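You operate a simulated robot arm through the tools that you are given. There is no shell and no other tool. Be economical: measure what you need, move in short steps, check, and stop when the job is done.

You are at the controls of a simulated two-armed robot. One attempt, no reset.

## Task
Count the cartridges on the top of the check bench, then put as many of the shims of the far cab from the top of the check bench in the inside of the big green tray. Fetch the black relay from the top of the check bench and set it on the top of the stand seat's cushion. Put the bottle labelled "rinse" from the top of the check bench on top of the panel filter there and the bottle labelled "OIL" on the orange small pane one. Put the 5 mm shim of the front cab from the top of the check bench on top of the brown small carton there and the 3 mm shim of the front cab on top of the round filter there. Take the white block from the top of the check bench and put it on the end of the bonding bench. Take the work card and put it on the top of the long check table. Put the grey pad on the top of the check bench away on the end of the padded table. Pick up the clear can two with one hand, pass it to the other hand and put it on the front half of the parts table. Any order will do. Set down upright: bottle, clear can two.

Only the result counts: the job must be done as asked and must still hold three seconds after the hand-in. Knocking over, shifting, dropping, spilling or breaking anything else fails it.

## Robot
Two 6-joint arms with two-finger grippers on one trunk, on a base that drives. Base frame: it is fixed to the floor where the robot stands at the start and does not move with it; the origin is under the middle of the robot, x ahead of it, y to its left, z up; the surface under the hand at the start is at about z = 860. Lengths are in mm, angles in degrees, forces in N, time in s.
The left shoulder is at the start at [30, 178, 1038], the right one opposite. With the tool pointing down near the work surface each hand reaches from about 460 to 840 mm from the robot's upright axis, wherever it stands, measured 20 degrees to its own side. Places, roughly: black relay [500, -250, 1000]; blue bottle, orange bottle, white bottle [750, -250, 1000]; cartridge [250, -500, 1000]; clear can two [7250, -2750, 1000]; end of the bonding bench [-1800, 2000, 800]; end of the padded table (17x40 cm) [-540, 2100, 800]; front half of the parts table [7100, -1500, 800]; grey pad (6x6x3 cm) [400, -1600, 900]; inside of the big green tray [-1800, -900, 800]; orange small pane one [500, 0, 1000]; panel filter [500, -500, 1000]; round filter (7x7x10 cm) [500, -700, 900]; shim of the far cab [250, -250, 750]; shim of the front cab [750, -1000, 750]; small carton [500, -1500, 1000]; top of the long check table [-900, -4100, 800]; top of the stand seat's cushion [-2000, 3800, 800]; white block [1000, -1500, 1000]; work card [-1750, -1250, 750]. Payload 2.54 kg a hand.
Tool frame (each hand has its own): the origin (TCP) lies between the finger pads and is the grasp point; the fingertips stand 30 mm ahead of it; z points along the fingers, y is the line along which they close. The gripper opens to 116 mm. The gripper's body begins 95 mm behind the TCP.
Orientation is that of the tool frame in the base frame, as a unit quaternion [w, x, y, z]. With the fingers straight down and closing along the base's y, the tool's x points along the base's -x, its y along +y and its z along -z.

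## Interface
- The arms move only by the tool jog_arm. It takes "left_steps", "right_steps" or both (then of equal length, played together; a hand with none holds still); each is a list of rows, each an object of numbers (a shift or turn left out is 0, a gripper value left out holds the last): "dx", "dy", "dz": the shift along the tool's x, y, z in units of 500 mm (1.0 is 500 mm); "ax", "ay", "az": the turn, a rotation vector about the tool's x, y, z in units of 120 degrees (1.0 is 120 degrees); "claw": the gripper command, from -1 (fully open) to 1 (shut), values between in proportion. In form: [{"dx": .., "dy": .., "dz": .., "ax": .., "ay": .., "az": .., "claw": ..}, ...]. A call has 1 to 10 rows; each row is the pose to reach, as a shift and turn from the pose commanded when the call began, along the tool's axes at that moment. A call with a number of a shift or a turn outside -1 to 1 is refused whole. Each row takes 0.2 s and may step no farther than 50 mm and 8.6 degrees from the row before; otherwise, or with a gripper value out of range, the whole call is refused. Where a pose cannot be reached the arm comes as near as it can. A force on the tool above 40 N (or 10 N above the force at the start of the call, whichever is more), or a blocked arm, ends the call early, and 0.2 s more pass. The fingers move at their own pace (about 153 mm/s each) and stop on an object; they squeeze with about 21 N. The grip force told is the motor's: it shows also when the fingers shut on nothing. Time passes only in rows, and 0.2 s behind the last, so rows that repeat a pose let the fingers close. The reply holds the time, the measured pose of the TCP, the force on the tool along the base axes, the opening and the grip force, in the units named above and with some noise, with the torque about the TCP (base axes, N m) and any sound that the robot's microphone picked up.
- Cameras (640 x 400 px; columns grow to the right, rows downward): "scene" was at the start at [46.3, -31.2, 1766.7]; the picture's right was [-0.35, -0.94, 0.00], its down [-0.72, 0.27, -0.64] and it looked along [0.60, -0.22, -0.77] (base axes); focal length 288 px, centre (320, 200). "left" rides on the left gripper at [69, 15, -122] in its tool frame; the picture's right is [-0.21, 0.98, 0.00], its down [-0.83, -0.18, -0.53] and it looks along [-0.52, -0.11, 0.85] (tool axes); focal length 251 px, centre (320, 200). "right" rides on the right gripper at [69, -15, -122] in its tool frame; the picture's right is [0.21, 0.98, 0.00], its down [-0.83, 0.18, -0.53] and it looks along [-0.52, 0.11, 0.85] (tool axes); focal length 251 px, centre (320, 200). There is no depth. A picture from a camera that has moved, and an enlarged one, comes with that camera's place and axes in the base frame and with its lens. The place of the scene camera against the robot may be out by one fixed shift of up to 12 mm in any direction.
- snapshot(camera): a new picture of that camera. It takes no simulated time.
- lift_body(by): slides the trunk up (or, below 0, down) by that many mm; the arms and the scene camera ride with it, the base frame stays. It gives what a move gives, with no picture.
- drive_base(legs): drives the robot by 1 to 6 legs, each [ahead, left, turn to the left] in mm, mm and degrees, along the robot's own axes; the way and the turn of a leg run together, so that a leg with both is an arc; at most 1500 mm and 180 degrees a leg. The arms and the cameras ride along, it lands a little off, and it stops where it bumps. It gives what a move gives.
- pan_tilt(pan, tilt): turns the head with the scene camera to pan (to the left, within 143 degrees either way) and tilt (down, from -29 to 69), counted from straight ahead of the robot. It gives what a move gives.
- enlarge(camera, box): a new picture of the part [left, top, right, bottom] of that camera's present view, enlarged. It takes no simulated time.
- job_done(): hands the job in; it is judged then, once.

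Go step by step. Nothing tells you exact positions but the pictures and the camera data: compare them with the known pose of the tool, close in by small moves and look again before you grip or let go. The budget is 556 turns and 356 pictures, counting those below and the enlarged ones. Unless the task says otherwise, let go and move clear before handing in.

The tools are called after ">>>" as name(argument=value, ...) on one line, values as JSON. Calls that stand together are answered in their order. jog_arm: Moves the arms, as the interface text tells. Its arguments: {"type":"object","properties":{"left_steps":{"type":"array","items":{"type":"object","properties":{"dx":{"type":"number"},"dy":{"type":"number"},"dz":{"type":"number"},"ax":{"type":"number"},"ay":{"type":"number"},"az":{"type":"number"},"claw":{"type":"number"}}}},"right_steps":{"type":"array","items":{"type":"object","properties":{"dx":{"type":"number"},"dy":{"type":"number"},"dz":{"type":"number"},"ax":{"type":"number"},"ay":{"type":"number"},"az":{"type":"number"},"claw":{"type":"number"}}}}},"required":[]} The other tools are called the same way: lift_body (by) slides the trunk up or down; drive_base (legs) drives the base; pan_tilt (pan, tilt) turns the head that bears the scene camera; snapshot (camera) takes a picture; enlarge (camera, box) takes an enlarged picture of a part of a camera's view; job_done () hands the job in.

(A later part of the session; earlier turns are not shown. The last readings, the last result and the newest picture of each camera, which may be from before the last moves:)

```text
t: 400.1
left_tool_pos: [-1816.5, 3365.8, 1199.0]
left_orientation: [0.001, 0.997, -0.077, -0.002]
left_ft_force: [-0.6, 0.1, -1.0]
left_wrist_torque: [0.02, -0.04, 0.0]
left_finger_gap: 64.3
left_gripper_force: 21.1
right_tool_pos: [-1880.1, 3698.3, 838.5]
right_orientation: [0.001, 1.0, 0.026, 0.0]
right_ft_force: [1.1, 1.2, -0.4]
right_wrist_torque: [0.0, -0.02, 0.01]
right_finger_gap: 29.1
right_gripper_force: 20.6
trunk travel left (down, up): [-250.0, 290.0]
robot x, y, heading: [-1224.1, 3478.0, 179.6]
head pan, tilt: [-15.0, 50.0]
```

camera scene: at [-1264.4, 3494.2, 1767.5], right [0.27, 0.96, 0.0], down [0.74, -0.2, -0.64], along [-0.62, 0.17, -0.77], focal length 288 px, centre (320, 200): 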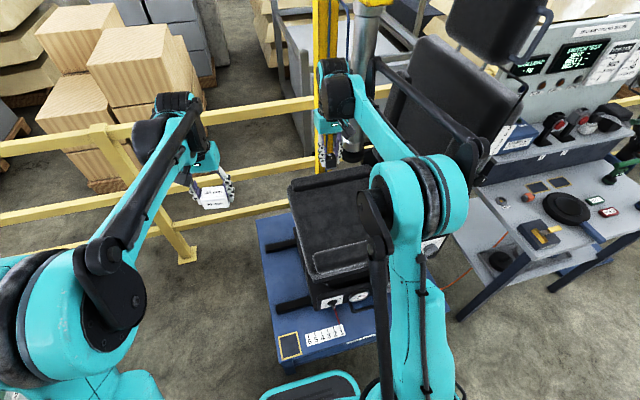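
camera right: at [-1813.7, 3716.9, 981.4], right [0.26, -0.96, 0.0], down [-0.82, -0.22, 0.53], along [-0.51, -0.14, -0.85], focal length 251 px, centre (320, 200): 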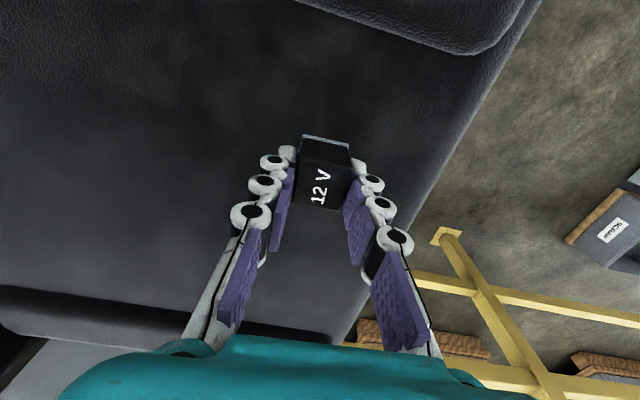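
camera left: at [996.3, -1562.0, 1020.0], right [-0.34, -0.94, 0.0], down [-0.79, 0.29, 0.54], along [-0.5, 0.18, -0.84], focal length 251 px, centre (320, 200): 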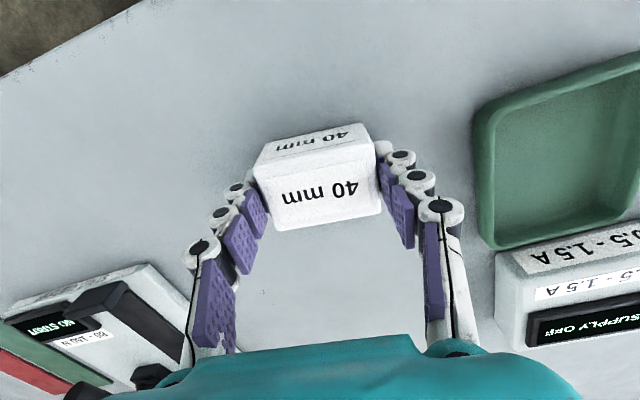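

>>> jog_arm(right_steps=[{"dz": 0.01}, {"dz": 0.02}, {"dz": 0.03}, {"dz": 0.04}])

>>> enlarge(camera="right", box=[220, 80, 420, 205])

```text
t: 400.9
left_tool_pos: [-1814.1, 3365.4, 1199.1]
left_orientation: [0.001, 0.997, -0.078, -0.003]
left_ft_force: [0.4, -0.1, -2.9]
left_wrist_torque: [-0.02, -0.04, -0.03]
left_finger_gap: 64.4
left_gripper_force: 21.7
right_tool_pos: [-1879.2, 3698.1, 828.5]
right_orientation: [-0.001, 1.0, 0.025, 0.0]
right_ft_force: [6.3, -1.2, 23.5]
right_wrist_torque: [-0.14, -0.23, -0.03]
right_finger_gap: 29.0
right_gripper_force: 20.6
trunk travel left (down, up): [-250.0, 290.0]
robot x, y, heading: [-1226.0, 3478.2, 179.5]
head pan, tilt: [-15.0, 50.0]
stopped in row 3 (right hand): the force on the tool passed its limit at 46 N (the readings are from after the stop); the commanded pose is now the measured one
```

```text
3.20 times, centred on (320, 142) of right
camera zoom: at [-1812.5, 3716.5, 951.5], right [0.26, -0.96, 0.0], down [-0.82, -0.22, 0.53], along [-0.52, -0.14, -0.85], focal length 805 px, centre (320, 384)
```

zoom: 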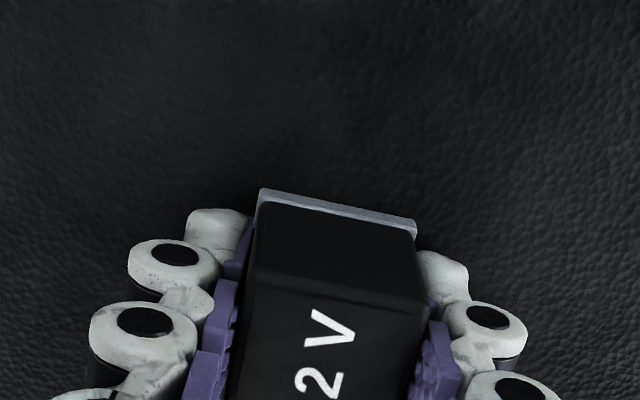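

>>> jog_arm(right_steps=[{"dz": -0.004}, {"dz": -0.004, "claw": 0.2}, {"dz": -0.004, "claw": 0.1}, {"dz": -0.05, "claw": 0.1}, {"dz": -0.14, "claw": 0.1}, {"dz": -0.23}, {"dz": -0.32}, {"dz": -0.41}, {"dz": -0.5}, {"dz": -0.59}])

>>> snapshot(camera="right")

```text
t: 403.1
left_tool_pos: [-1814.4, 3366.3, 1198.9]
left_orientation: [0.001, 0.997, -0.077, -0.002]
left_ft_force: [-0.3, -0.2, 0.1]
left_wrist_torque: [0.0, 0.01, 0.03]
left_finger_gap: 64.6
left_gripper_force: 20.7
right_tool_pos: [-1880.9, 3699.1, 1122.5]
right_orientation: [-0.001, 1.0, 0.025, -0.001]
right_ft_force: [0.5, -0.2, -0.2]
right_wrist_torque: [0.0, 0.01, -0.01]
right_finger_gap: 52.4
right_gripper_force: 0.0
trunk travel left (down, up): [-250.0, 290.0]
robot x, y, heading: [-1223.5, 3477.7, 179.2]
head pan, tilt: [-15.0, 50.0]
```

```text
176 pictures are left
camera right: at [-1814.0, 3717.5, 1244.9], right [0.26, -0.96, 0.0], down [-0.82, -0.22, 0.53], along [-0.52, -0.14, -0.85], focal length 251 px, centre (320, 200)
```

right: 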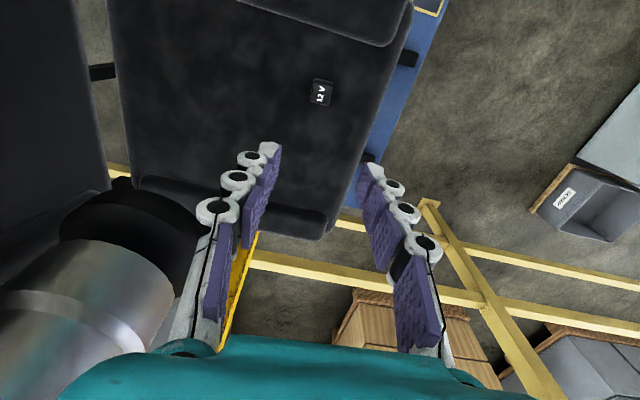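

Relay sits on the cushion. Now back around to the south side with the white block: raise trunk and reverse the route.

>>> lift_body(by=285)

>>> drive_base(legs=[[-350, 0, 0.6], [0, 640, 0], [-1450, 0, 0], [-1450, 0, 0]])

```text
t: 406.0
left_tool_pos: [-1816.9, 3366.9, 1483.6]
left_orientation: [0.001, 0.997, -0.077, -0.002]
left_ft_force: [0.0, 0.5, -1.1]
left_wrist_torque: [-0.02, -0.01, 0.01]
left_finger_gap: 64.1
left_gripper_force: 20.4
right_tool_pos: [-1881.3, 3699.7, 1406.3]
right_orientation: [0.0, 1.0, 0.026, 0.0]
right_ft_force: [0.5, 0.6, -0.1]
right_wrist_torque: [0.02, 0.0, -0.04]
right_finger_gap: 52.3
right_gripper_force: 0.0
trunk travel left (down, up): [-535.0, 5.0]
robot x, y, heading: [-1222.7, 3480.8, 179.4]
head pan, tilt: [-15.0, 50.0]
```

```text
t: 425.0
left_tool_pos: [1416.4, 2702.0, 1483.9]
left_orientation: [0.0, 0.997, -0.08, -0.002]
left_ft_force: [-0.4, -0.1, -1.3]
left_wrist_torque: [0.02, -0.02, 0.0]
left_finger_gap: 64.4
left_gripper_force: 21.2
right_tool_pos: [1352.5, 3034.7, 1406.5]
right_orientation: [-0.001, 1.0, 0.024, 0.0]
right_ft_force: [0.1, -0.3, -0.1]
right_wrist_torque: [0.0, 0.02, 0.02]
right_finger_gap: 52.1
right_gripper_force: 0.0
trunk travel left (down, up): [-535.0, 5.0]
robot x, y, heading: [2009.4, 2812.7, 179.3]
head pan, tilt: [-15.0, 50.0]
```

>>> jog_arm(right_steps=[{"dz": -0.09}, {"dz": -0.16}])

>>> drive_base(legs=[[-680, 0, 0.7], [0, 1100, 0], [0, 1020, 0]])

```text
t: 425.6
left_tool_pos: [1417.7, 2701.0, 1483.7]
left_orientation: [0.0, 0.997, -0.079, -0.001]
left_ft_force: [-0.1, -0.3, -0.2]
left_wrist_torque: [0.03, 0.05, -0.02]
left_finger_gap: 64.4
left_gripper_force: 20.9
right_tool_pos: [1353.2, 3036.0, 1486.8]
right_orientation: [-0.002, 1.0, 0.022, -0.001]
right_ft_force: [0.8, -0.3, -0.7]
right_wrist_torque: [-0.02, 0.02, 0.0]
right_finger_gap: 51.9
right_gripper_force: 0.1
trunk travel left (down, up): [-535.0, 5.0]
robot x, y, heading: [2005.8, 2811.6, 179.5]
head pan, tilt: [-15.0, 50.0]
```

```text
t: 439.4
left_tool_pos: [2094.3, 578.2, 1483.6]
left_orientation: [0.001, 0.997, -0.079, -0.002]
left_ft_force: [-0.4, 0.3, -1.5]
left_wrist_torque: [0.0, 0.0, -0.02]
left_finger_gap: 64.0
left_gripper_force: 21.1
right_tool_pos: [2028.2, 912.1, 1486.5]
right_orientation: [0.0, 1.0, 0.023, 0.0]
right_ft_force: [-1.2, -0.1, 0.1]
right_wrist_torque: [0.0, 0.01, 0.0]
right_finger_gap: 52.1
right_gripper_force: 0.0
trunk travel left (down, up): [-535.0, 5.0]
robot x, y, heading: [2686.4, 688.9, 179.5]
head pan, tilt: [-15.0, 50.0]
```

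>>> drive_base(legs=[[1450, 0, 0.4], [1450, 0, 0], [500, 0, 0], [0, 0, -90], [0, 950, 0]])

>>> pan_tilt(pan=10, tilt=45)

>>> snapshot(camera="scene")

```text
t: 464.5
left_tool_pos: [-1805.1, 1296.0, 1483.9]
left_orientation: [0.001, -0.651, 0.759, 0.002]
left_ft_force: [0.0, -0.1, -1.2]
left_wrist_torque: [0.0, 0.0, 0.0]
left_finger_gap: 64.2
left_gripper_force: 21.1
right_tool_pos: [-1471.1, 1364.1, 1485.9]
right_orientation: [0.0, 0.726, -0.688, 0.0]
right_ft_force: [0.3, 0.7, -0.5]
right_wrist_torque: [0.0, -0.02, 0.07]
right_finger_gap: 52.3
right_gripper_force: 0.0
trunk travel left (down, up): [-535.0, 5.0]
robot x, y, heading: [-1692.1, 705.2, 89.8]
head pan, tilt: [-15.0, 50.0]
```

```text
t: 465.4
left_tool_pos: [-1805.3, 1298.0, 1483.7]
left_orientation: [0.0, -0.651, 0.759, 0.002]
left_ft_force: [-0.2, -0.3, -1.7]
left_wrist_torque: [-0.01, 0.01, 0.02]
left_finger_gap: 64.3
left_gripper_force: 21.5
right_tool_pos: [-1471.3, 1363.1, 1487.9]
right_orientation: [-0.001, 0.725, -0.689, 0.001]
right_ft_force: [0.7, 0.1, 1.0]
right_wrist_torque: [-0.01, -0.01, -0.02]
right_finger_gap: 52.2
right_gripper_force: 0.0
trunk travel left (down, up): [-535.0, 5.0]
robot x, y, heading: [-1691.7, 703.3, 89.8]
head pan, tilt: [10.0, 45.0]
```

```text
175 pictures are left
camera scene: at [-1700.5, 751.5, 2059.3], right [0.99, 0.17, 0.0], down [0.12, -0.7, -0.71], along [-0.12, 0.7, -0.71], focal length 288 px, centre (320, 200)
```

scene: 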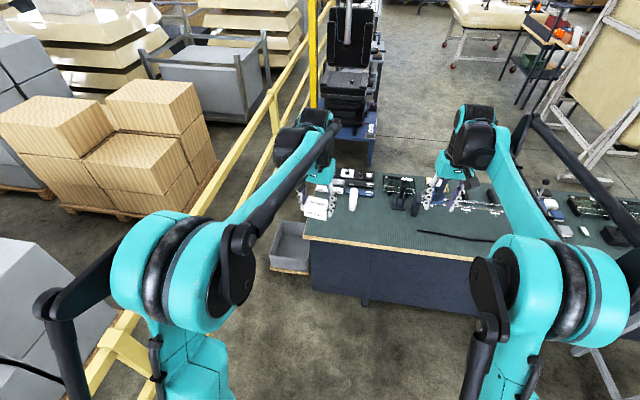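

>>> enlarge(camera="scene", box=[290, 150, 450, 250])

```text
4.00 times, centred on (370, 200) of scene
camera zoom: at [-1700.5, 751.5, 2059.3], right [0.99, 0.17, 0.0], down [0.12, -0.7, -0.71], along [-0.12, 0.7, -0.71], focal length 1153 px, centre (120, 200)
```

zoom: 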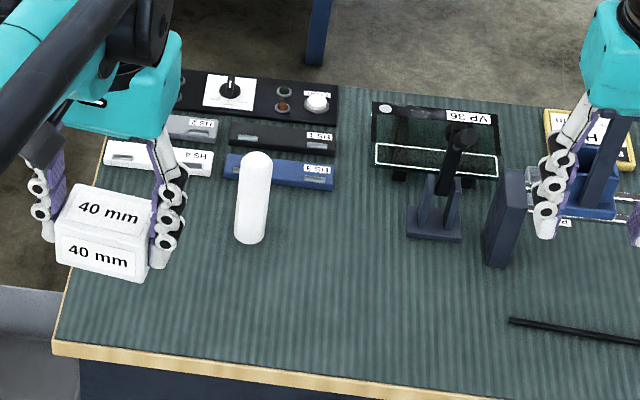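

Free spot at about (-1845,1935), left of the cartridge. Approach and lower the trunk.

>>> drive_base(legs=[[570, 0, 0]])

>>> lift_body(by=-285)

>>> snapshot(camera="left")

>>> snapshot(camera="scene")

```text
t: 468.7
left_tool_pos: [-1806.8, 1868.7, 1482.8]
left_orientation: [0.002, -0.654, 0.757, 0.002]
left_ft_force: [0.2, 0.0, -0.6]
left_wrist_torque: [0.02, -0.02, 0.0]
left_finger_gap: 64.4
left_gripper_force: 20.5
right_tool_pos: [-1471.8, 1936.0, 1488.1]
right_orientation: [-0.001, 0.727, -0.687, 0.0]
right_ft_force: [0.8, 0.4, -0.6]
right_wrist_torque: [0.01, 0.0, -0.02]
right_finger_gap: 52.1
right_gripper_force: 0.0
trunk travel left (down, up): [-535.0, 5.0]
robot x, y, heading: [-1693.4, 1280.1, 89.6]
head pan, tilt: [10.0, 45.0]
```

```text
t: 471.6
left_tool_pos: [-1805.3, 1868.6, 1198.8]
left_orientation: [0.001, -0.653, 0.757, 0.002]
left_ft_force: [-0.6, -0.2, -1.3]
left_wrist_torque: [0.01, 0.0, 0.03]
left_finger_gap: 64.3
left_gripper_force: 21.4
right_tool_pos: [-1471.1, 1935.5, 1201.9]
right_orientation: [0.0, 0.727, -0.687, 0.001]
right_ft_force: [0.0, 0.5, -1.1]
right_wrist_torque: [-0.06, -0.03, -0.01]
right_finger_gap: 52.1
right_gripper_force: 0.0
trunk travel left (down, up): [-250.0, 290.0]
robot x, y, heading: [-1685.8, 1276.7, 90.1]
head pan, tilt: [10.0, 45.0]
```

```text
173 pictures are left
camera left: at [-1830.7, 1801.9, 1321.1], right [-0.93, 0.36, 0.0], down [0.3, 0.79, 0.54], along [0.19, 0.5, -0.84], focal length 251 px, centre (320, 200)
```

left: 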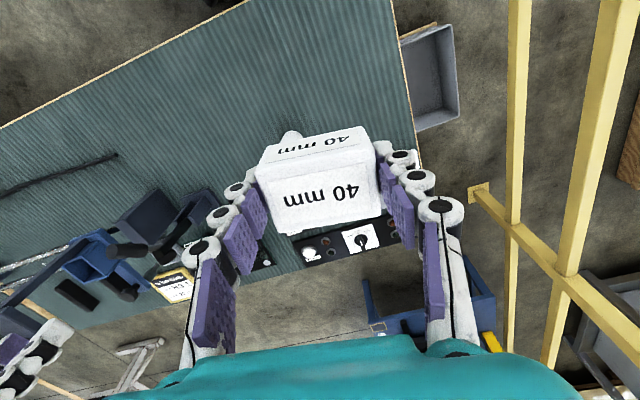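

```text
172 pictures are left
camera scene: at [-1698.7, 1323.6, 1774.4], right [0.99, 0.17, 0.0], down [0.12, -0.7, -0.71], along [-0.12, 0.7, -0.71], focal length 288 px, centre (320, 200)
```

scene: 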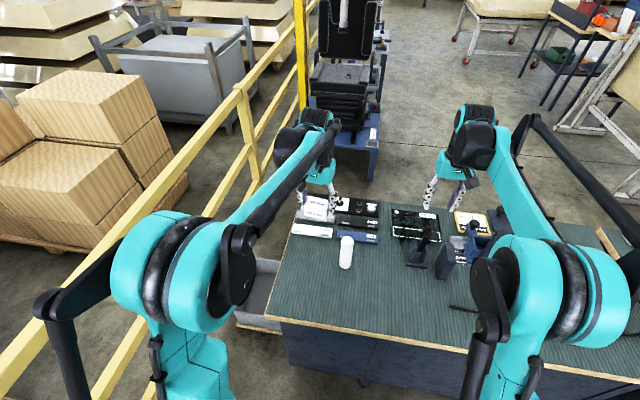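

>>> jog_arm(left_steps=[{"dx": -0.04, "dy": 0.05}, {"dx": -0.078, "dy": 0.102}, {"dx": -0.078, "dy": 0.102, "dz": 0.09}, {"dx": -0.078, "dy": 0.102, "dz": 0.18}, {"dx": -0.078, "dy": 0.102, "dz": 0.27}, {"dx": -0.078, "dy": 0.102, "dz": 0.36}, {"dx": -0.078, "dy": 0.102, "dz": 0.45}, {"dx": -0.078, "dy": 0.102, "dz": 0.54}, {"dx": -0.078, "dy": 0.102, "dz": 0.62}])

>>> snapshot(camera="left")

>>> enlarge(camera="scene", box=[260, 190, 420, 290])

```text
t: 473.6
left_tool_pos: [-1851.1, 1916.6, 887.4]
left_orientation: [0.001, -0.652, 0.758, 0.002]
left_ft_force: [-0.8, 0.3, -1.7]
left_wrist_torque: [-0.05, -0.01, -0.01]
left_finger_gap: 64.3
left_gripper_force: 21.2
right_tool_pos: [-1471.8, 1938.5, 1202.5]
right_orientation: [-0.001, 0.726, -0.687, -0.001]
right_ft_force: [0.4, 0.7, -0.4]
right_wrist_torque: [-0.01, 0.0, 0.01]
right_finger_gap: 52.3
right_gripper_force: 0.1
trunk travel left (down, up): [-250.0, 290.0]
robot x, y, heading: [-1687.7, 1281.0, 89.7]
head pan, tilt: [10.0, 45.0]
```

```text
171 pictures are left
camera left: at [-1876.3, 1850.2, 1010.3], right [-0.93, 0.36, 0.0], down [0.3, 0.79, 0.54], along [0.19, 0.5, -0.84], focal length 251 px, centre (320, 200)
```

left: 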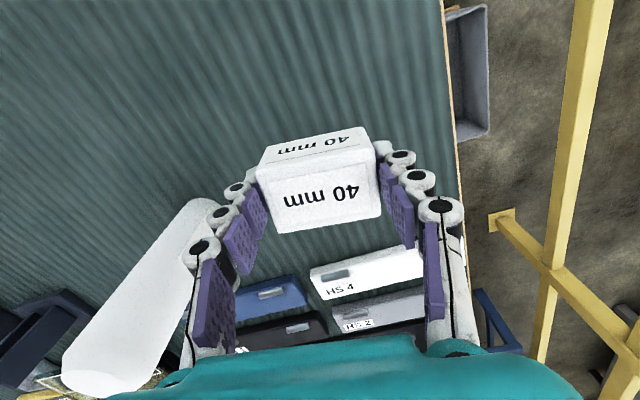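

```text
4.00 times, centred on (340, 240) of scene
camera zoom: at [-1699.0, 1325.0, 1774.2], right [0.99, 0.17, 0.0], down [0.12, -0.7, -0.71], along [-0.12, 0.7, -0.71], focal length 1153 px, centre (240, 40)
```

zoom: 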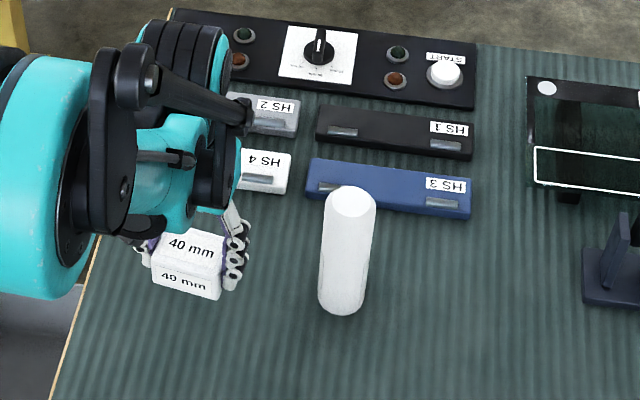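

>>> jog_arm(left_steps=[{"dz": 0.05}, {"dz": 0.09}])

>>> jog_arm(left_steps=[{"dz": 0.008}, {"dz": 0.016}, {"dz": 0.024}, {"dz": 0.032}])

```text
t: 474.2
left_tool_pos: [-1850.8, 1916.1, 843.0]
left_orientation: [0.001, -0.653, 0.758, 0.002]
left_ft_force: [-0.9, -0.7, -1.2]
left_wrist_torque: [0.01, -0.02, 0.02]
left_finger_gap: 64.5
left_gripper_force: 20.9
right_tool_pos: [-1470.3, 1937.5, 1202.1]
right_orientation: [0.0, 0.726, -0.687, 0.0]
right_ft_force: [0.4, -0.5, 0.5]
right_wrist_torque: [0.03, 0.02, 0.01]
right_finger_gap: 52.5
right_gripper_force: 0.1
trunk travel left (down, up): [-250.0, 290.0]
robot x, y, heading: [-1684.9, 1277.4, 89.9]
head pan, tilt: [10.0, 45.0]
```

```text
t: 475.2
left_tool_pos: [-1850.8, 1915.6, 828.8]
left_orientation: [0.001, -0.653, 0.757, 0.002]
left_ft_force: [-0.6, 0.4, 15.3]
left_wrist_torque: [-0.03, 0.01, 0.01]
left_finger_gap: 64.5
left_gripper_force: 20.9
right_tool_pos: [-1470.4, 1936.3, 1202.0]
right_orientation: [-0.002, 0.727, -0.687, 0.001]
right_ft_force: [0.3, 0.4, 0.3]
right_wrist_torque: [0.02, 0.0, -0.01]
right_finger_gap: 52.1
right_gripper_force: 0.1
trunk travel left (down, up): [-250.0, 290.0]
robot x, y, heading: [-1688.2, 1279.6, 89.6]
head pan, tilt: [10.0, 45.0]
```

Contact. Release and rise.

>>> jog_arm(left_steps=[{"dz": -0.003}, {"dz": -0.003, "claw": -0.35}, {"dz": -0.003, "claw": -0.35}, {"dz": -0.06, "claw": -0.35}, {"dz": -0.15, "claw": -0.35}, {"dz": -0.24}, {"dz": -0.33}, {"dz": -0.42}, {"dz": -0.51}, {"dz": -0.6}])

>>> snapshot(camera="left")

```text
t: 477.4
left_tool_pos: [-1849.5, 1913.7, 1129.2]
left_orientation: [0.001, -0.653, 0.758, 0.002]
left_ft_force: [-0.3, -0.2, -0.1]
left_wrist_torque: [0.05, -0.03, 0.06]
left_finger_gap: 78.7
left_gripper_force: 0.1
right_tool_pos: [-1471.2, 1936.4, 1202.5]
right_orientation: [-0.002, 0.726, -0.687, 0.0]
right_ft_force: [0.8, 0.3, -0.2]
right_wrist_torque: [-0.01, 0.03, -0.01]
right_finger_gap: 52.1
right_gripper_force: 0.0
trunk travel left (down, up): [-250.0, 290.0]
robot x, y, heading: [-1686.6, 1277.0, 90.0]
head pan, tilt: [10.0, 45.0]
```

```text
169 pictures are left
camera left: at [-1875.1, 1846.9, 1251.0], right [-0.93, 0.36, 0.0], down [0.3, 0.79, 0.54], along [0.19, 0.5, -0.84], focal length 251 px, centre (320, 200)
```

left: 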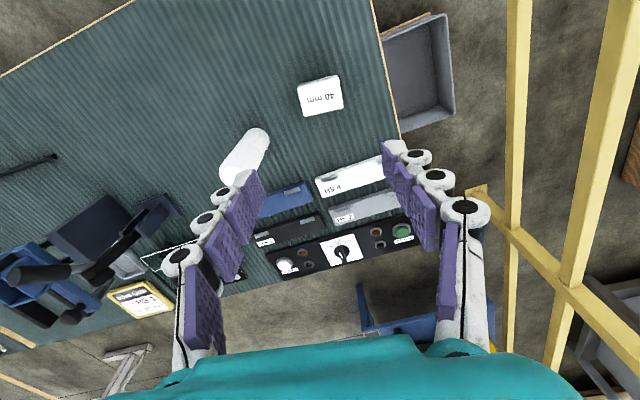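

White block is placed. Now the second far-cab shim, the near 5 mm at (340,-283). Raise, drive to the bench's start side and turn the left wrist.

>>> jog_arm(left_steps=[{"dz": -0.08, "az": 0.07}, {"dz": -0.15, "az": 0.14}, {"dz": -0.15, "az": 0.21}, {"dz": -0.15, "az": 0.28}, {"dz": -0.15, "az": 0.35}, {"dz": -0.15, "az": 0.42}, {"dz": -0.15, "az": 0.49}, {"dz": -0.15, "az": 0.56}, {"dz": -0.15, "az": 0.62}, {"dz": -0.15, "az": 0.68}])

>>> drive_base(legs=[[-900, 0, 0], [0, 0, -90], [1050, -805, 0], [400, 0, 0]])

>>> snapshot(camera="left")

```text
t: 479.6
left_tool_pos: [-1850.6, 1914.8, 1202.3]
left_orientation: [0.0, 0.002, 1.0, 0.002]
left_ft_force: [-0.6, 0.6, 0.3]
left_wrist_torque: [-0.04, 0.0, 0.0]
left_finger_gap: 78.2
left_gripper_force: 0.1
right_tool_pos: [-1471.8, 1936.6, 1202.3]
right_orientation: [-0.001, 0.726, -0.687, 0.001]
right_ft_force: [0.3, -0.4, -0.5]
right_wrist_torque: [0.0, 0.0, 0.04]
right_finger_gap: 52.2
right_gripper_force: 0.0
trunk travel left (down, up): [-250.0, 290.0]
robot x, y, heading: [-1689.1, 1276.1, 89.7]
head pan, tilt: [10.0, 45.0]
```

```text
t: 496.4
left_tool_pos: [370.7, -299.0, 1202.1]
left_orientation: [0.001, 0.714, 0.7, 0.001]
left_ft_force: [0.5, 0.1, -0.5]
left_wrist_torque: [0.02, -0.01, -0.04]
left_finger_gap: 78.3
left_gripper_force: 0.1
right_tool_pos: [385.8, -679.4, 1202.6]
right_orientation: [0.0, -0.019, 1.0, -0.001]
right_ft_force: [0.4, -0.4, -1.0]
right_wrist_torque: [0.04, 0.03, 0.02]
right_finger_gap: 52.2
right_gripper_force: 0.0
trunk travel left (down, up): [-250.0, 290.0]
robot x, y, heading: [-269.3, -451.0, -1.7]
head pan, tilt: [10.0, 45.0]
```

```text
168 pictures are left
camera left: at [386.4, -231.5, 1325.3], right [0.97, -0.23, 0.0], down [-0.2, -0.82, 0.53], along [-0.12, -0.52, -0.85], focal length 251 px, centre (320, 200)
```

left: 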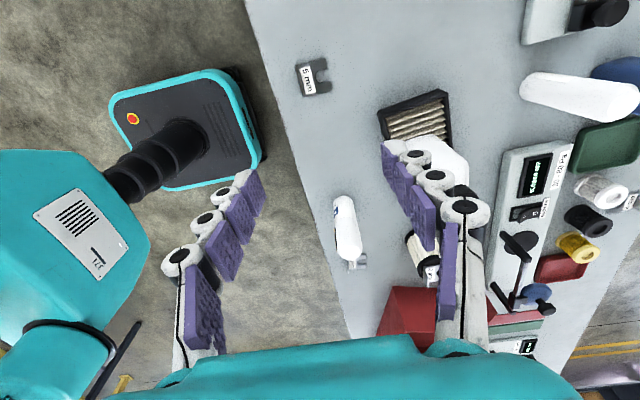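

>>> jog_arm(left_steps=[{"dx": 0.039, "dy": -0.048, "claw": 0.2}, {"dx": 0.039, "dy": -0.048, "dz": 0.09, "claw": 0.2}, {"dx": 0.039, "dy": -0.048, "dz": 0.18, "claw": 0.2}, {"dx": 0.039, "dy": -0.048, "dz": 0.27, "claw": 0.2}, {"dx": 0.039, "dy": -0.048, "dz": 0.36, "claw": 0.2}, {"dx": 0.039, "dy": -0.048, "dz": 0.45, "claw": 0.2}, {"dx": 0.039, "dy": -0.048, "dz": 0.54, "claw": 0.2}])

>>> enlarge(camera="left", box=[240, 90, 400, 190])

```text
t: 498.0
left_tool_pos: [347.2, -279.3, 931.4]
left_orientation: [0.001, 0.714, 0.7, 0.001]
left_ft_force: [0.5, 0.7, -0.4]
left_wrist_torque: [-0.01, 0.0, 0.0]
left_finger_gap: 46.5
left_gripper_force: 0.1
right_tool_pos: [387.4, -678.7, 1202.7]
right_orientation: [-0.001, -0.02, 1.0, -0.001]
right_ft_force: [-0.4, 0.3, 0.2]
right_wrist_torque: [-0.01, 0.04, 0.0]
right_finger_gap: 52.1
right_gripper_force: 0.1
trunk travel left (down, up): [-250.0, 290.0]
robot x, y, heading: [-273.2, -451.6, -0.9]
head pan, tilt: [10.0, 45.0]
```

```text
4.00 times, centred on (320, 140) of left
camera zoom: at [362.7, -211.2, 1053.6], right [0.97, -0.23, 0.0], down [-0.2, -0.82, 0.53], along [-0.12, -0.52, -0.85], focal length 1006 px, centre (320, 440)
```

zoom: 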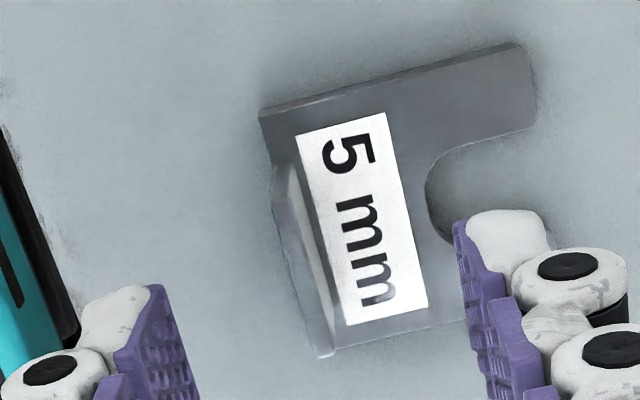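

>>> jog_arm(left_steps=[{"dx": -0.004, "dy": -0.006, "dz": 0.035}, {"dx": -0.004, "dy": -0.006, "dz": 0.065}, {"dx": -0.004, "dy": -0.006, "dz": 0.065, "claw": 1}, {"dx": -0.004, "dy": -0.006, "dz": 0.065, "claw": 1}, {"dx": -0.004, "dy": -0.006, "dz": 0.065, "claw": 1}, {"dx": -0.004, "dy": -0.006, "dz": 0.0, "claw": 1}, {"dx": -0.004, "dy": -0.006, "dz": -0.09, "claw": 1}, {"dx": -0.004, "dy": -0.006, "dz": -0.18, "claw": 1}, {"dx": -0.004, "dy": -0.006, "dz": -0.27, "claw": 1}])

>>> snapshot(camera="left")

```text
t: 500.0
left_tool_pos: [343.7, -283.5, 1069.8]
left_orientation: [0.002, 0.714, 0.7, 0.002]
left_ft_force: [-0.6, 0.3, -0.9]
left_wrist_torque: [-0.01, -0.01, 0.01]
left_finger_gap: 5.9
left_gripper_force: 21.0
right_tool_pos: [385.0, -678.8, 1201.9]
right_orientation: [0.001, -0.02, 1.0, -0.001]
right_ft_force: [0.0, 0.2, 0.0]
right_wrist_torque: [-0.02, 0.0, 0.01]
right_finger_gap: 52.3
right_gripper_force: 0.1
trunk travel left (down, up): [-250.0, 290.0]
robot x, y, heading: [-270.1, -452.4, -0.6]
head pan, tilt: [10.0, 45.0]
```

```text
166 pictures are left
camera left: at [359.6, -213.9, 1191.7], right [0.97, -0.23, 0.0], down [-0.2, -0.82, 0.53], along [-0.12, -0.52, -0.85], focal length 251 px, centre (320, 200)
```

left: 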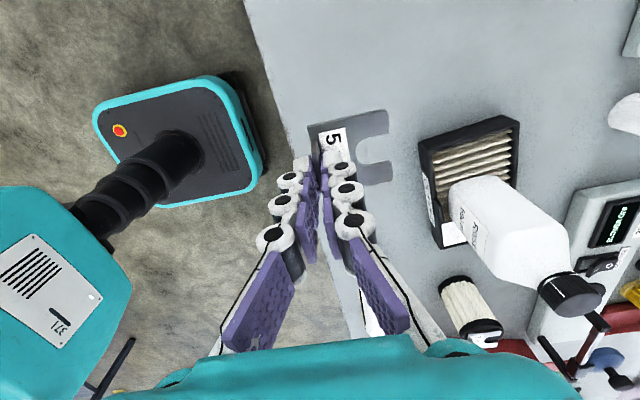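

Held. Lift and go to the green tray.

>>> jog_arm(left_steps=[{"dz": -0.09}, {"dz": -0.18}, {"dz": -0.26}])

>>> drive_base(legs=[[-350, 0, 0], [0, 0, -179.4], [0, 210, 0], [540, 0, 0]])

>>> snapshot(camera="left")

```text
t: 500.8
left_tool_pos: [342.9, -283.6, 1199.2]
left_orientation: [0.002, 0.714, 0.7, 0.001]
left_ft_force: [-0.1, 0.1, 0.4]
left_wrist_torque: [-0.03, -0.02, -0.02]
left_finger_gap: 6.0
left_gripper_force: 20.7
right_tool_pos: [385.5, -679.9, 1202.0]
right_orientation: [0.002, -0.02, 1.0, -0.001]
right_ft_force: [-0.5, 0.3, 0.0]
right_wrist_torque: [0.02, -0.03, 0.0]
right_finger_gap: 52.5
right_gripper_force: 0.2
trunk travel left (down, up): [-250.0, 290.0]
robot x, y, heading: [-269.4, -448.3, -1.0]
head pan, tilt: [10.0, 45.0]
```

```text
t: 514.4
left_tool_pos: [-1779.0, -796.6, 1197.3]
left_orientation: [-0.001, -0.695, 0.719, 0.001]
left_ft_force: [-0.6, -0.1, -0.8]
left_wrist_torque: [0.0, -0.03, 0.01]
left_finger_gap: 5.9
left_gripper_force: 21.2
right_tool_pos: [-1817.0, -399.8, 1201.8]
right_orientation: [-0.001, 1.0, 0.014, 0.0]
right_ft_force: [-0.9, -0.1, 0.2]
right_wrist_torque: [0.01, -0.06, 0.0]
right_finger_gap: 52.1
right_gripper_force: 0.1
trunk travel left (down, up): [-250.0, 290.0]
robot x, y, heading: [-1165.4, -634.0, 178.1]
head pan, tilt: [10.0, 45.0]
```

```text
165 pictures are left
camera left: at [-1796.2, -864.7, 1320.7], right [-0.97, 0.25, 0.0], down [0.21, 0.82, 0.53], along [0.13, 0.52, -0.85], focal length 251 px, centre (320, 200)
```

left: 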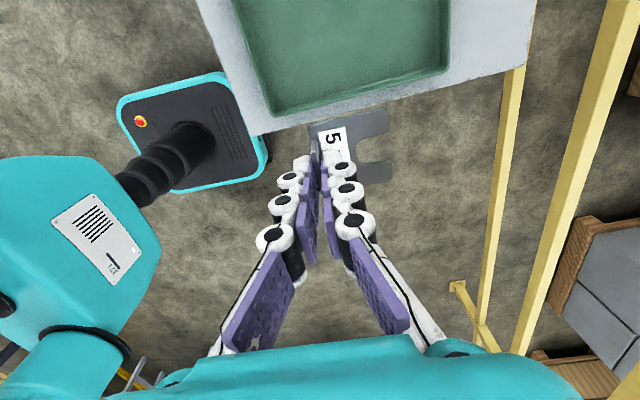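

>>> jog_arm(left_steps=[{"dx": 0.07, "dy": 0.03}, {"dx": 0.128, "dy": 0.054}, {"dx": 0.128, "dy": 0.054, "dz": 0.095}, {"dx": 0.128, "dy": 0.054, "dz": 0.19}, {"dx": 0.128, "dy": 0.054, "dz": 0.285}, {"dx": 0.128, "dy": 0.054, "dz": 0.38}, {"dx": 0.128, "dy": 0.054, "dz": 0.475}, {"dx": 0.128, "dy": 0.054, "dz": 0.55}, {"dx": 0.128, "dy": 0.054, "dz": 0.6}])

>>> snapshot(camera="left")

>>> snapshot(camera="scene")

```text
t: 516.4
left_tool_pos: [-1809.3, -860.0, 898.6]
left_orientation: [-0.001, -0.695, 0.719, 0.001]
left_ft_force: [0.1, -0.9, -1.5]
left_wrist_torque: [0.0, -0.05, -0.01]
left_finger_gap: 6.1
left_gripper_force: 21.0
right_tool_pos: [-1816.3, -398.6, 1202.2]
right_orientation: [0.0, 1.0, 0.013, 0.0]
right_ft_force: [-0.2, 0.4, -0.9]
right_wrist_torque: [0.0, -0.03, -0.04]
right_finger_gap: 52.1
right_gripper_force: 0.1
trunk travel left (down, up): [-250.0, 290.0]
robot x, y, heading: [-1164.0, -636.6, 178.2]
head pan, tilt: [10.0, 45.0]
```

```text
164 pictures are left
camera left: at [-1825.9, -928.5, 1021.4], right [-0.97, 0.25, 0.0], down [0.21, 0.82, 0.53], along [0.13, 0.52, -0.85], focal length 251 px, centre (320, 200)
```

left: 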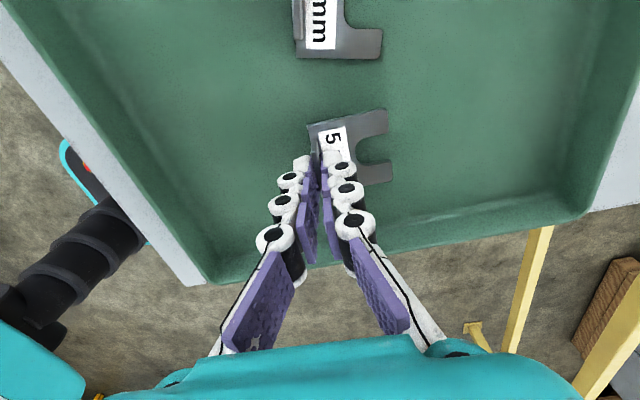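

```text
163 pictures are left
camera scene: at [-1211.3, -653.7, 1774.2], right [-0.14, 0.99, 0.0], down [0.7, 0.1, -0.71], along [-0.7, -0.1, -0.71], focal length 288 px, centre (320, 200)
```

scene: 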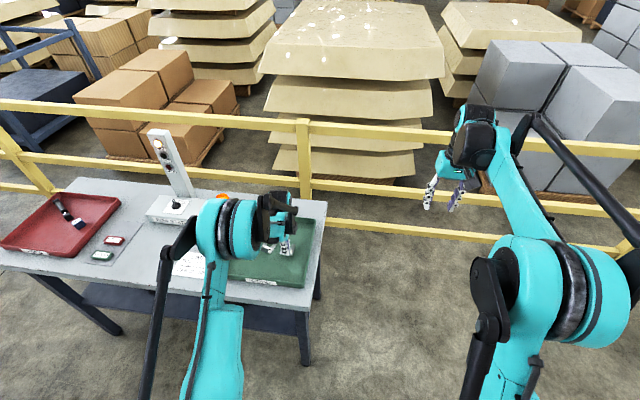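

Well inside the tray, clear of the first shim. Lower to contact.

>>> jog_arm(left_steps=[{"dz": 0.01}, {"dz": 0.02}, {"dz": 0.028}, {"dz": 0.036}, {"dz": 0.044}])

```text
t: 517.6
left_tool_pos: [-1808.6, -858.5, 877.4]
left_orientation: [-0.002, -0.695, 0.719, 0.001]
left_ft_force: [-0.9, -0.6, 17.6]
left_wrist_torque: [0.02, 0.05, -0.01]
left_finger_gap: 5.8
left_gripper_force: 20.9
right_tool_pos: [-1815.4, -399.6, 1201.9]
right_orientation: [-0.001, 1.0, 0.013, -0.001]
right_ft_force: [1.0, -0.4, -0.9]
right_wrist_torque: [0.01, 0.0, -0.01]
right_finger_gap: 52.0
right_gripper_force: 0.1
trunk travel left (down, up): [-250.0, 290.0]
robot x, y, heading: [-1162.6, -636.2, 178.1]
head pan, tilt: [10.0, 45.0]
```

>>> jog_arm(left_steps=[{"dz": -0.004}, {"dz": -0.004, "claw": 0.6}, {"dz": -0.004, "claw": 0.6}, {"dz": -0.04, "claw": 0.6}, {"dz": -0.13, "claw": 0.6}, {"dz": -0.22}, {"dz": -0.31}, {"dz": -0.4}, {"dz": -0.49}, {"dz": -0.58}])

>>> snapshot(camera="left")

```text
t: 519.8
left_tool_pos: [-1806.3, -858.4, 1167.8]
left_orientation: [-0.003, -0.695, 0.719, 0.001]
left_ft_force: [-0.3, 0.7, 0.4]
left_wrist_torque: [-0.03, 0.0, 0.01]
left_finger_gap: 23.2
left_gripper_force: 0.1
right_tool_pos: [-1815.6, -399.1, 1202.2]
right_orientation: [-0.001, 1.0, 0.012, 0.0]
right_ft_force: [-0.5, 0.2, -0.3]
right_wrist_torque: [-0.04, -0.02, 0.0]
right_finger_gap: 52.1
right_gripper_force: 0.0
trunk travel left (down, up): [-250.0, 290.0]
robot x, y, heading: [-1163.8, -636.3, 178.2]
head pan, tilt: [10.0, 45.0]
```

```text
162 pictures are left
camera left: at [-1823.2, -927.3, 1290.4], right [-0.97, 0.25, 0.0], down [0.21, 0.82, 0.53], along [0.13, 0.52, -0.85], focal length 251 px, centre (320, 200)
```

left: 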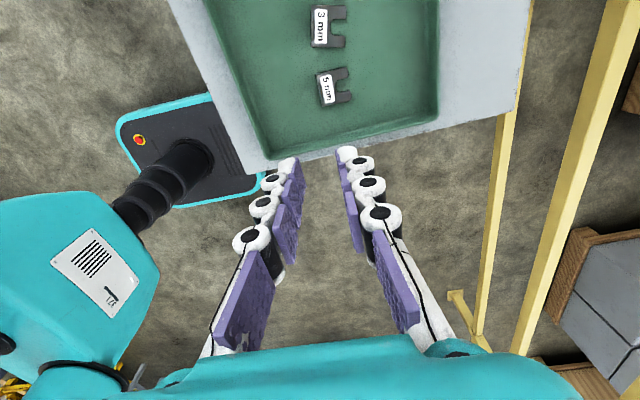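

Both shims are in the tray. Last job: clear can two, far east. I retreat and travel along y≈-2950.

>>> drive_base(legs=[[-400, 0, 0], [0, 0, 91.8], [1150, 0, 0], [1150, 0, 0], [0, 0, 90]])

>>> drive_base(legs=[[1450, 0, 0], [1300, 0, 0]])

>>> pan_tilt(pan=0, tilt=15)

>>> snapshot(camera="scene")

```text
t: 541.0
left_tool_pos: [-96.6, -2698.6, 1166.9]
left_orientation: [0.001, 0.7, 0.714, 0.001]
left_ft_force: [-0.5, 0.5, 0.7]
left_wrist_torque: [0.0, -0.03, 0.01]
left_finger_gap: 23.3
left_gripper_force: 0.0
right_tool_pos: [-65.1, -3158.1, 1201.5]
right_orientation: [0.0, -0.039, 0.999, -0.001]
right_ft_force: [-0.5, -0.5, 0.3]
right_wrist_torque: [-0.01, 0.0, 0.01]
right_finger_gap: 52.2
right_gripper_force: 0.0
trunk travel left (down, up): [-250.0, 290.0]
robot x, y, heading: [-728.0, -2953.6, 0.9]
head pan, tilt: [10.0, 45.0]
```

```text
t: 554.4
left_tool_pos: [2665.9, -2656.0, 1166.4]
left_orientation: [0.001, 0.703, 0.712, 0.001]
left_ft_force: [0.4, -0.2, -0.3]
left_wrist_torque: [0.0, 0.01, 0.02]
left_finger_gap: 23.3
left_gripper_force: 0.1
right_tool_pos: [2695.2, -3114.7, 1201.2]
right_orientation: [0.0, -0.034, 0.999, -0.001]
right_ft_force: [0.0, 0.0, -0.6]
right_wrist_torque: [0.0, -0.01, 0.01]
right_finger_gap: 52.3
right_gripper_force: 0.0
trunk travel left (down, up): [-250.0, 290.0]
robot x, y, heading: [2029.7, -2905.1, 0.6]
head pan, tilt: [10.0, 45.0]
```

```text
t: 555.4
left_tool_pos: [2666.2, -2655.0, 1166.8]
left_orientation: [0.001, 0.703, 0.711, 0.0]
left_ft_force: [0.9, 0.6, -1.0]
left_wrist_torque: [0.03, 0.01, 0.0]
left_finger_gap: 23.4
left_gripper_force: 0.1
right_tool_pos: [2694.7, -3115.8, 1202.1]
right_orientation: [0.0, -0.036, 0.999, -0.001]
right_ft_force: [-0.5, 0.1, 0.2]
right_wrist_torque: [-0.01, 0.04, 0.02]
right_finger_gap: 52.4
right_gripper_force: 0.0
trunk travel left (down, up): [-250.0, 290.0]
robot x, y, heading: [2032.2, -2905.7, 0.5]
head pan, tilt: [0.0, 15.0]
```

```text
161 pictures are left
camera scene: at [2100.7, -2911.2, 1821.0], right [0.01, -1.0, 0.0], down [-0.26, 0.0, -0.97], along [0.97, 0.01, -0.26], focal length 288 px, centre (320, 200)
```

scene: 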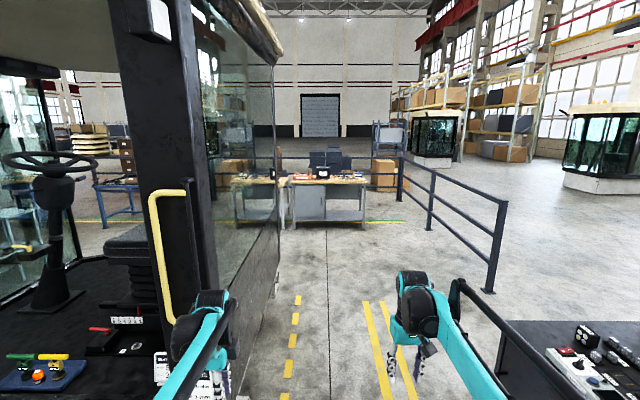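

The tables with the can stand ahead at x≈7000. I shift right of the cab and advance.

>>> drive_base(legs=[[0, -350, -0.5], [1450, 0, 0], [1450, 0, 0], [900, 0, 0]])

>>> pan_tilt(pan=15, tilt=25)

>>> snapshot(camera="scene")

```text
t: 575.6
left_tool_pos: [6491.7, -3002.5, 1165.3]
left_orientation: [0.001, 0.706, 0.708, 0.002]
left_ft_force: [-0.1, -0.2, -0.8]
left_wrist_torque: [0.04, -0.02, 0.0]
left_finger_gap: 23.3
left_gripper_force: 0.0
right_tool_pos: [6517.8, -3461.7, 1200.8]
right_orientation: [0.0, -0.031, 1.0, -0.001]
right_ft_force: [-0.2, 0.0, 0.5]
right_wrist_torque: [0.0, 0.01, 0.0]
right_finger_gap: 52.1
right_gripper_force: 0.0
trunk travel left (down, up): [-250.0, 290.0]
robot x, y, heading: [5857.0, -3248.8, -0.0]
head pan, tilt: [0.0, 15.0]
```

```text
t: 576.4
left_tool_pos: [6490.8, -3002.1, 1165.5]
left_orientation: [0.0, 0.706, 0.708, 0.002]
left_ft_force: [-1.3, -0.1, 0.9]
left_wrist_torque: [0.02, 0.01, -0.01]
left_finger_gap: 23.1
left_gripper_force: 0.0
right_tool_pos: [6517.0, -3462.3, 1202.9]
right_orientation: [0.001, -0.03, 1.0, -0.001]
right_ft_force: [-0.4, -0.4, 0.2]
right_wrist_torque: [0.0, 0.0, -0.05]
right_finger_gap: 52.3
right_gripper_force: 0.1
trunk travel left (down, up): [-250.0, 290.0]
robot x, y, heading: [5859.8, -3248.2, 0.2]
head pan, tilt: [15.0, 25.0]
```

```text
160 pictures are left
camera scene: at [5920.1, -3229.4, 1804.9], right [0.26, -0.96, 0.0], down [-0.41, -0.11, -0.91], along [0.87, 0.24, -0.42], focal length 288 px, centre (320, 200)
```

scene: 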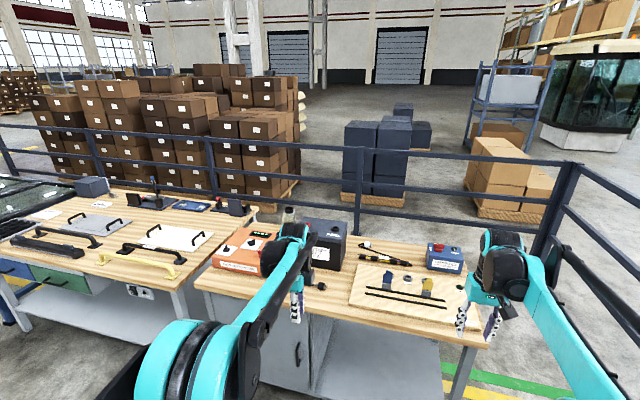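

>>> enlarge(camera="scene", box=[190, 190, 390, 315])

>>> enlarge(camera="scene", box=[0, 160, 250, 316])

>>> enlarge(camera="scene", box=[330, 210, 530, 335])

```text
3.20 times, centred on (290, 252) of scene
camera zoom: at [5920.1, -3229.4, 1804.9], right [0.26, -0.96, 0.0], down [-0.41, -0.11, -0.91], along [0.87, 0.24, -0.42], focal length 922 px, centre (416, 32)
```

zoom: 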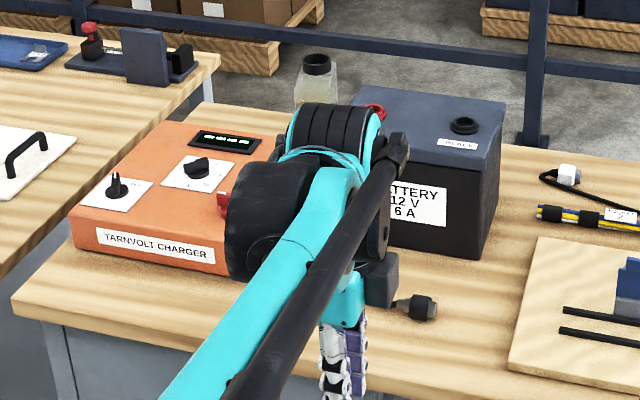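

```text
2.56 times, centred on (125, 238) of scene
camera zoom: at [5920.1, -3229.4, 1804.9], right [0.26, -0.96, 0.0], down [-0.41, -0.11, -0.91], along [0.87, 0.24, -0.42], focal length 738 px, centre (819, 103)
```

zoom: 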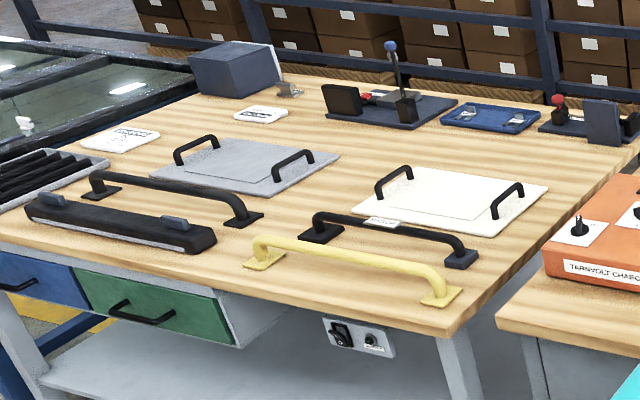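

```text
3.20 times, centred on (430, 272) of scene
camera zoom: at [5920.1, -3229.4, 1804.9], right [0.26, -0.96, 0.0], down [-0.41, -0.11, -0.91], along [0.87, 0.24, -0.42], focal length 922 px, centre (-32, -32)
```

zoom: 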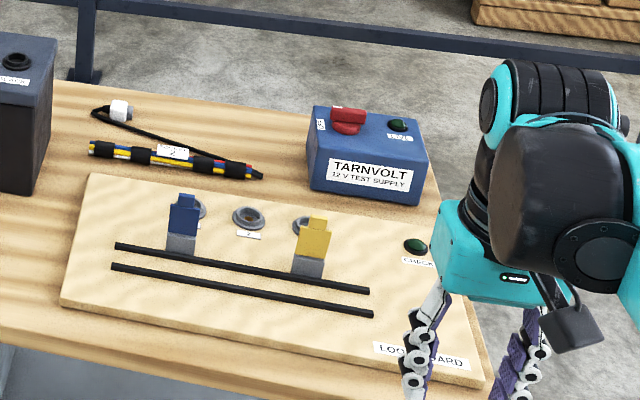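

A small clear jar with black cap stands behind the charger. I move the left arm aside for a better look.

>>> jog_arm(left_steps=[{"dx": 0.09}, {"dx": 0.18}, {"dx": 0.27}, {"dx": 0.36}, {"dx": 0.45}, {"dx": 0.54}])

>>> snapshot(camera="scene")

>>> enlarge(camera="scene", box=[240, 180, 400, 280])

```text
t: 577.8
left_tool_pos: [6490.7, -2730.2, 1167.6]
left_orientation: [0.001, 0.706, 0.708, 0.001]
left_ft_force: [-0.4, 0.5, 0.1]
left_wrist_torque: [-0.03, 0.04, -0.01]
left_finger_gap: 23.1
left_gripper_force: 0.0
right_tool_pos: [6516.8, -3460.7, 1202.4]
right_orientation: [0.0, -0.031, 1.0, -0.001]
right_ft_force: [0.9, 0.7, -0.4]
right_wrist_torque: [-0.06, 0.01, -0.01]
right_finger_gap: 52.4
right_gripper_force: 0.1
trunk travel left (down, up): [-250.0, 290.0]
robot x, y, heading: [5856.5, -3243.5, 0.1]
head pan, tilt: [15.0, 25.0]
```

```text
156 pictures are left
camera scene: at [5920.7, -3226.8, 1804.8], right [0.26, -0.96, 0.0], down [-0.41, -0.11, -0.91], along [0.87, 0.24, -0.42], focal length 288 px, centre (320, 200)
```

scene: 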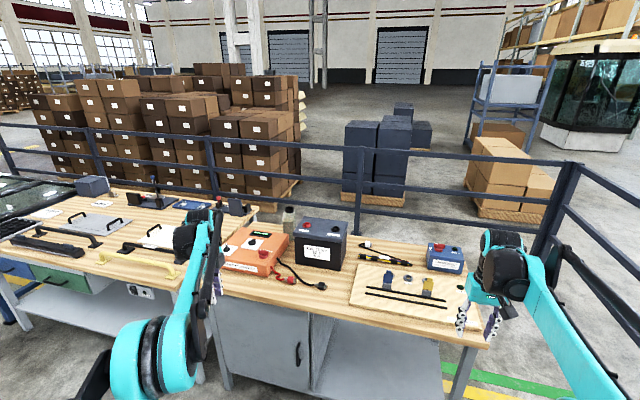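

```text
4.00 times, centred on (320, 230) of scene
camera zoom: at [5920.7, -3226.8, 1804.8], right [0.26, -0.96, 0.0], down [-0.41, -0.11, -0.91], along [0.87, 0.24, -0.42], focal length 1153 px, centre (320, 80)
```

zoom: 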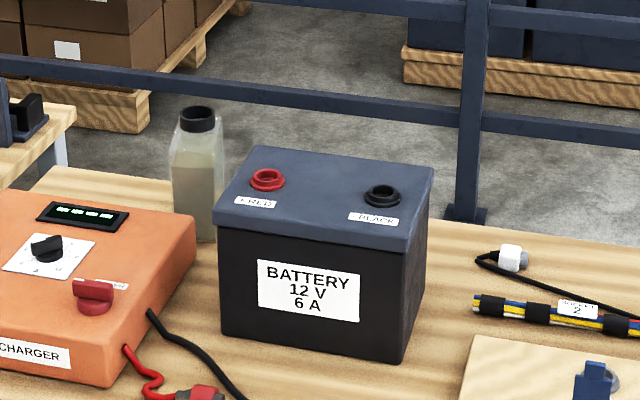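

The clear can stands at about (7350,-2640), between charger and battery. I drive up to the table so the left hand can take it by the cap.

>>> drive_base(legs=[[0, 400, 0], [590, 0, 0]])

>>> pan_tilt(pan=10, tilt=40)

>>> snapshot(camera="scene")

>>> snapshot(camera="left")

```text
t: 583.3
left_tool_pos: [7085.7, -2331.6, 1167.2]
left_orientation: [0.001, 0.708, 0.707, 0.001]
left_ft_force: [0.0, 0.3, 0.1]
left_wrist_torque: [-0.01, 0.03, -0.01]
left_finger_gap: 23.3
left_gripper_force: 0.1
right_tool_pos: [7107.9, -3061.2, 1202.5]
right_orientation: [0.001, -0.028, 1.0, -0.002]
right_ft_force: [0.3, 0.5, -0.7]
right_wrist_torque: [0.0, 0.03, 0.02]
right_finger_gap: 52.0
right_gripper_force: 0.0
trunk travel left (down, up): [-250.0, 290.0]
robot x, y, heading: [6447.2, -2845.5, -0.2]
head pan, tilt: [15.0, 25.0]
```

```text
t: 584.1
left_tool_pos: [7085.8, -2332.1, 1167.6]
left_orientation: [0.001, 0.708, 0.706, 0.001]
left_ft_force: [-0.3, 0.5, 0.8]
left_wrist_torque: [-0.03, -0.01, -0.02]
left_finger_gap: 23.3
left_gripper_force: 0.0
right_tool_pos: [7108.5, -3062.3, 1201.4]
right_orientation: [0.0, -0.028, 1.0, -0.001]
right_ft_force: [-0.1, 1.1, -0.3]
right_wrist_torque: [-0.02, 0.0, -0.01]
right_finger_gap: 52.2
right_gripper_force: 0.0
trunk travel left (down, up): [-250.0, 290.0]
robot x, y, heading: [6449.4, -2841.0, -0.1]
head pan, tilt: [10.0, 40.0]
```

```text
154 pictures are left
camera scene: at [6507.2, -2834.4, 1781.6], right [0.17, -0.98, 0.0], down [-0.63, -0.11, -0.77], along [0.76, 0.13, -0.64], focal length 288 px, centre (320, 200)
```

scene: 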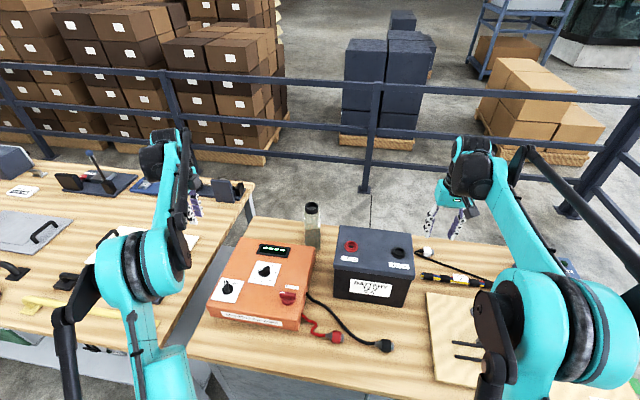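

```text
153 pictures are left
camera left: at [7101.0, -2262.7, 1290.6], right [0.98, -0.22, 0.0], down [-0.19, -0.83, 0.53], along [-0.11, -0.52, -0.85], focal length 251 px, centre (320, 200)
```

left: 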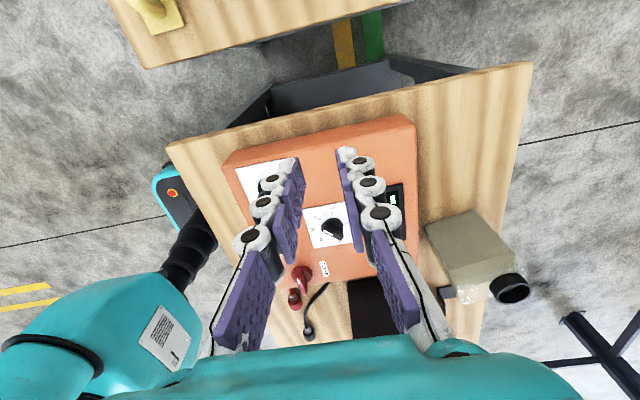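

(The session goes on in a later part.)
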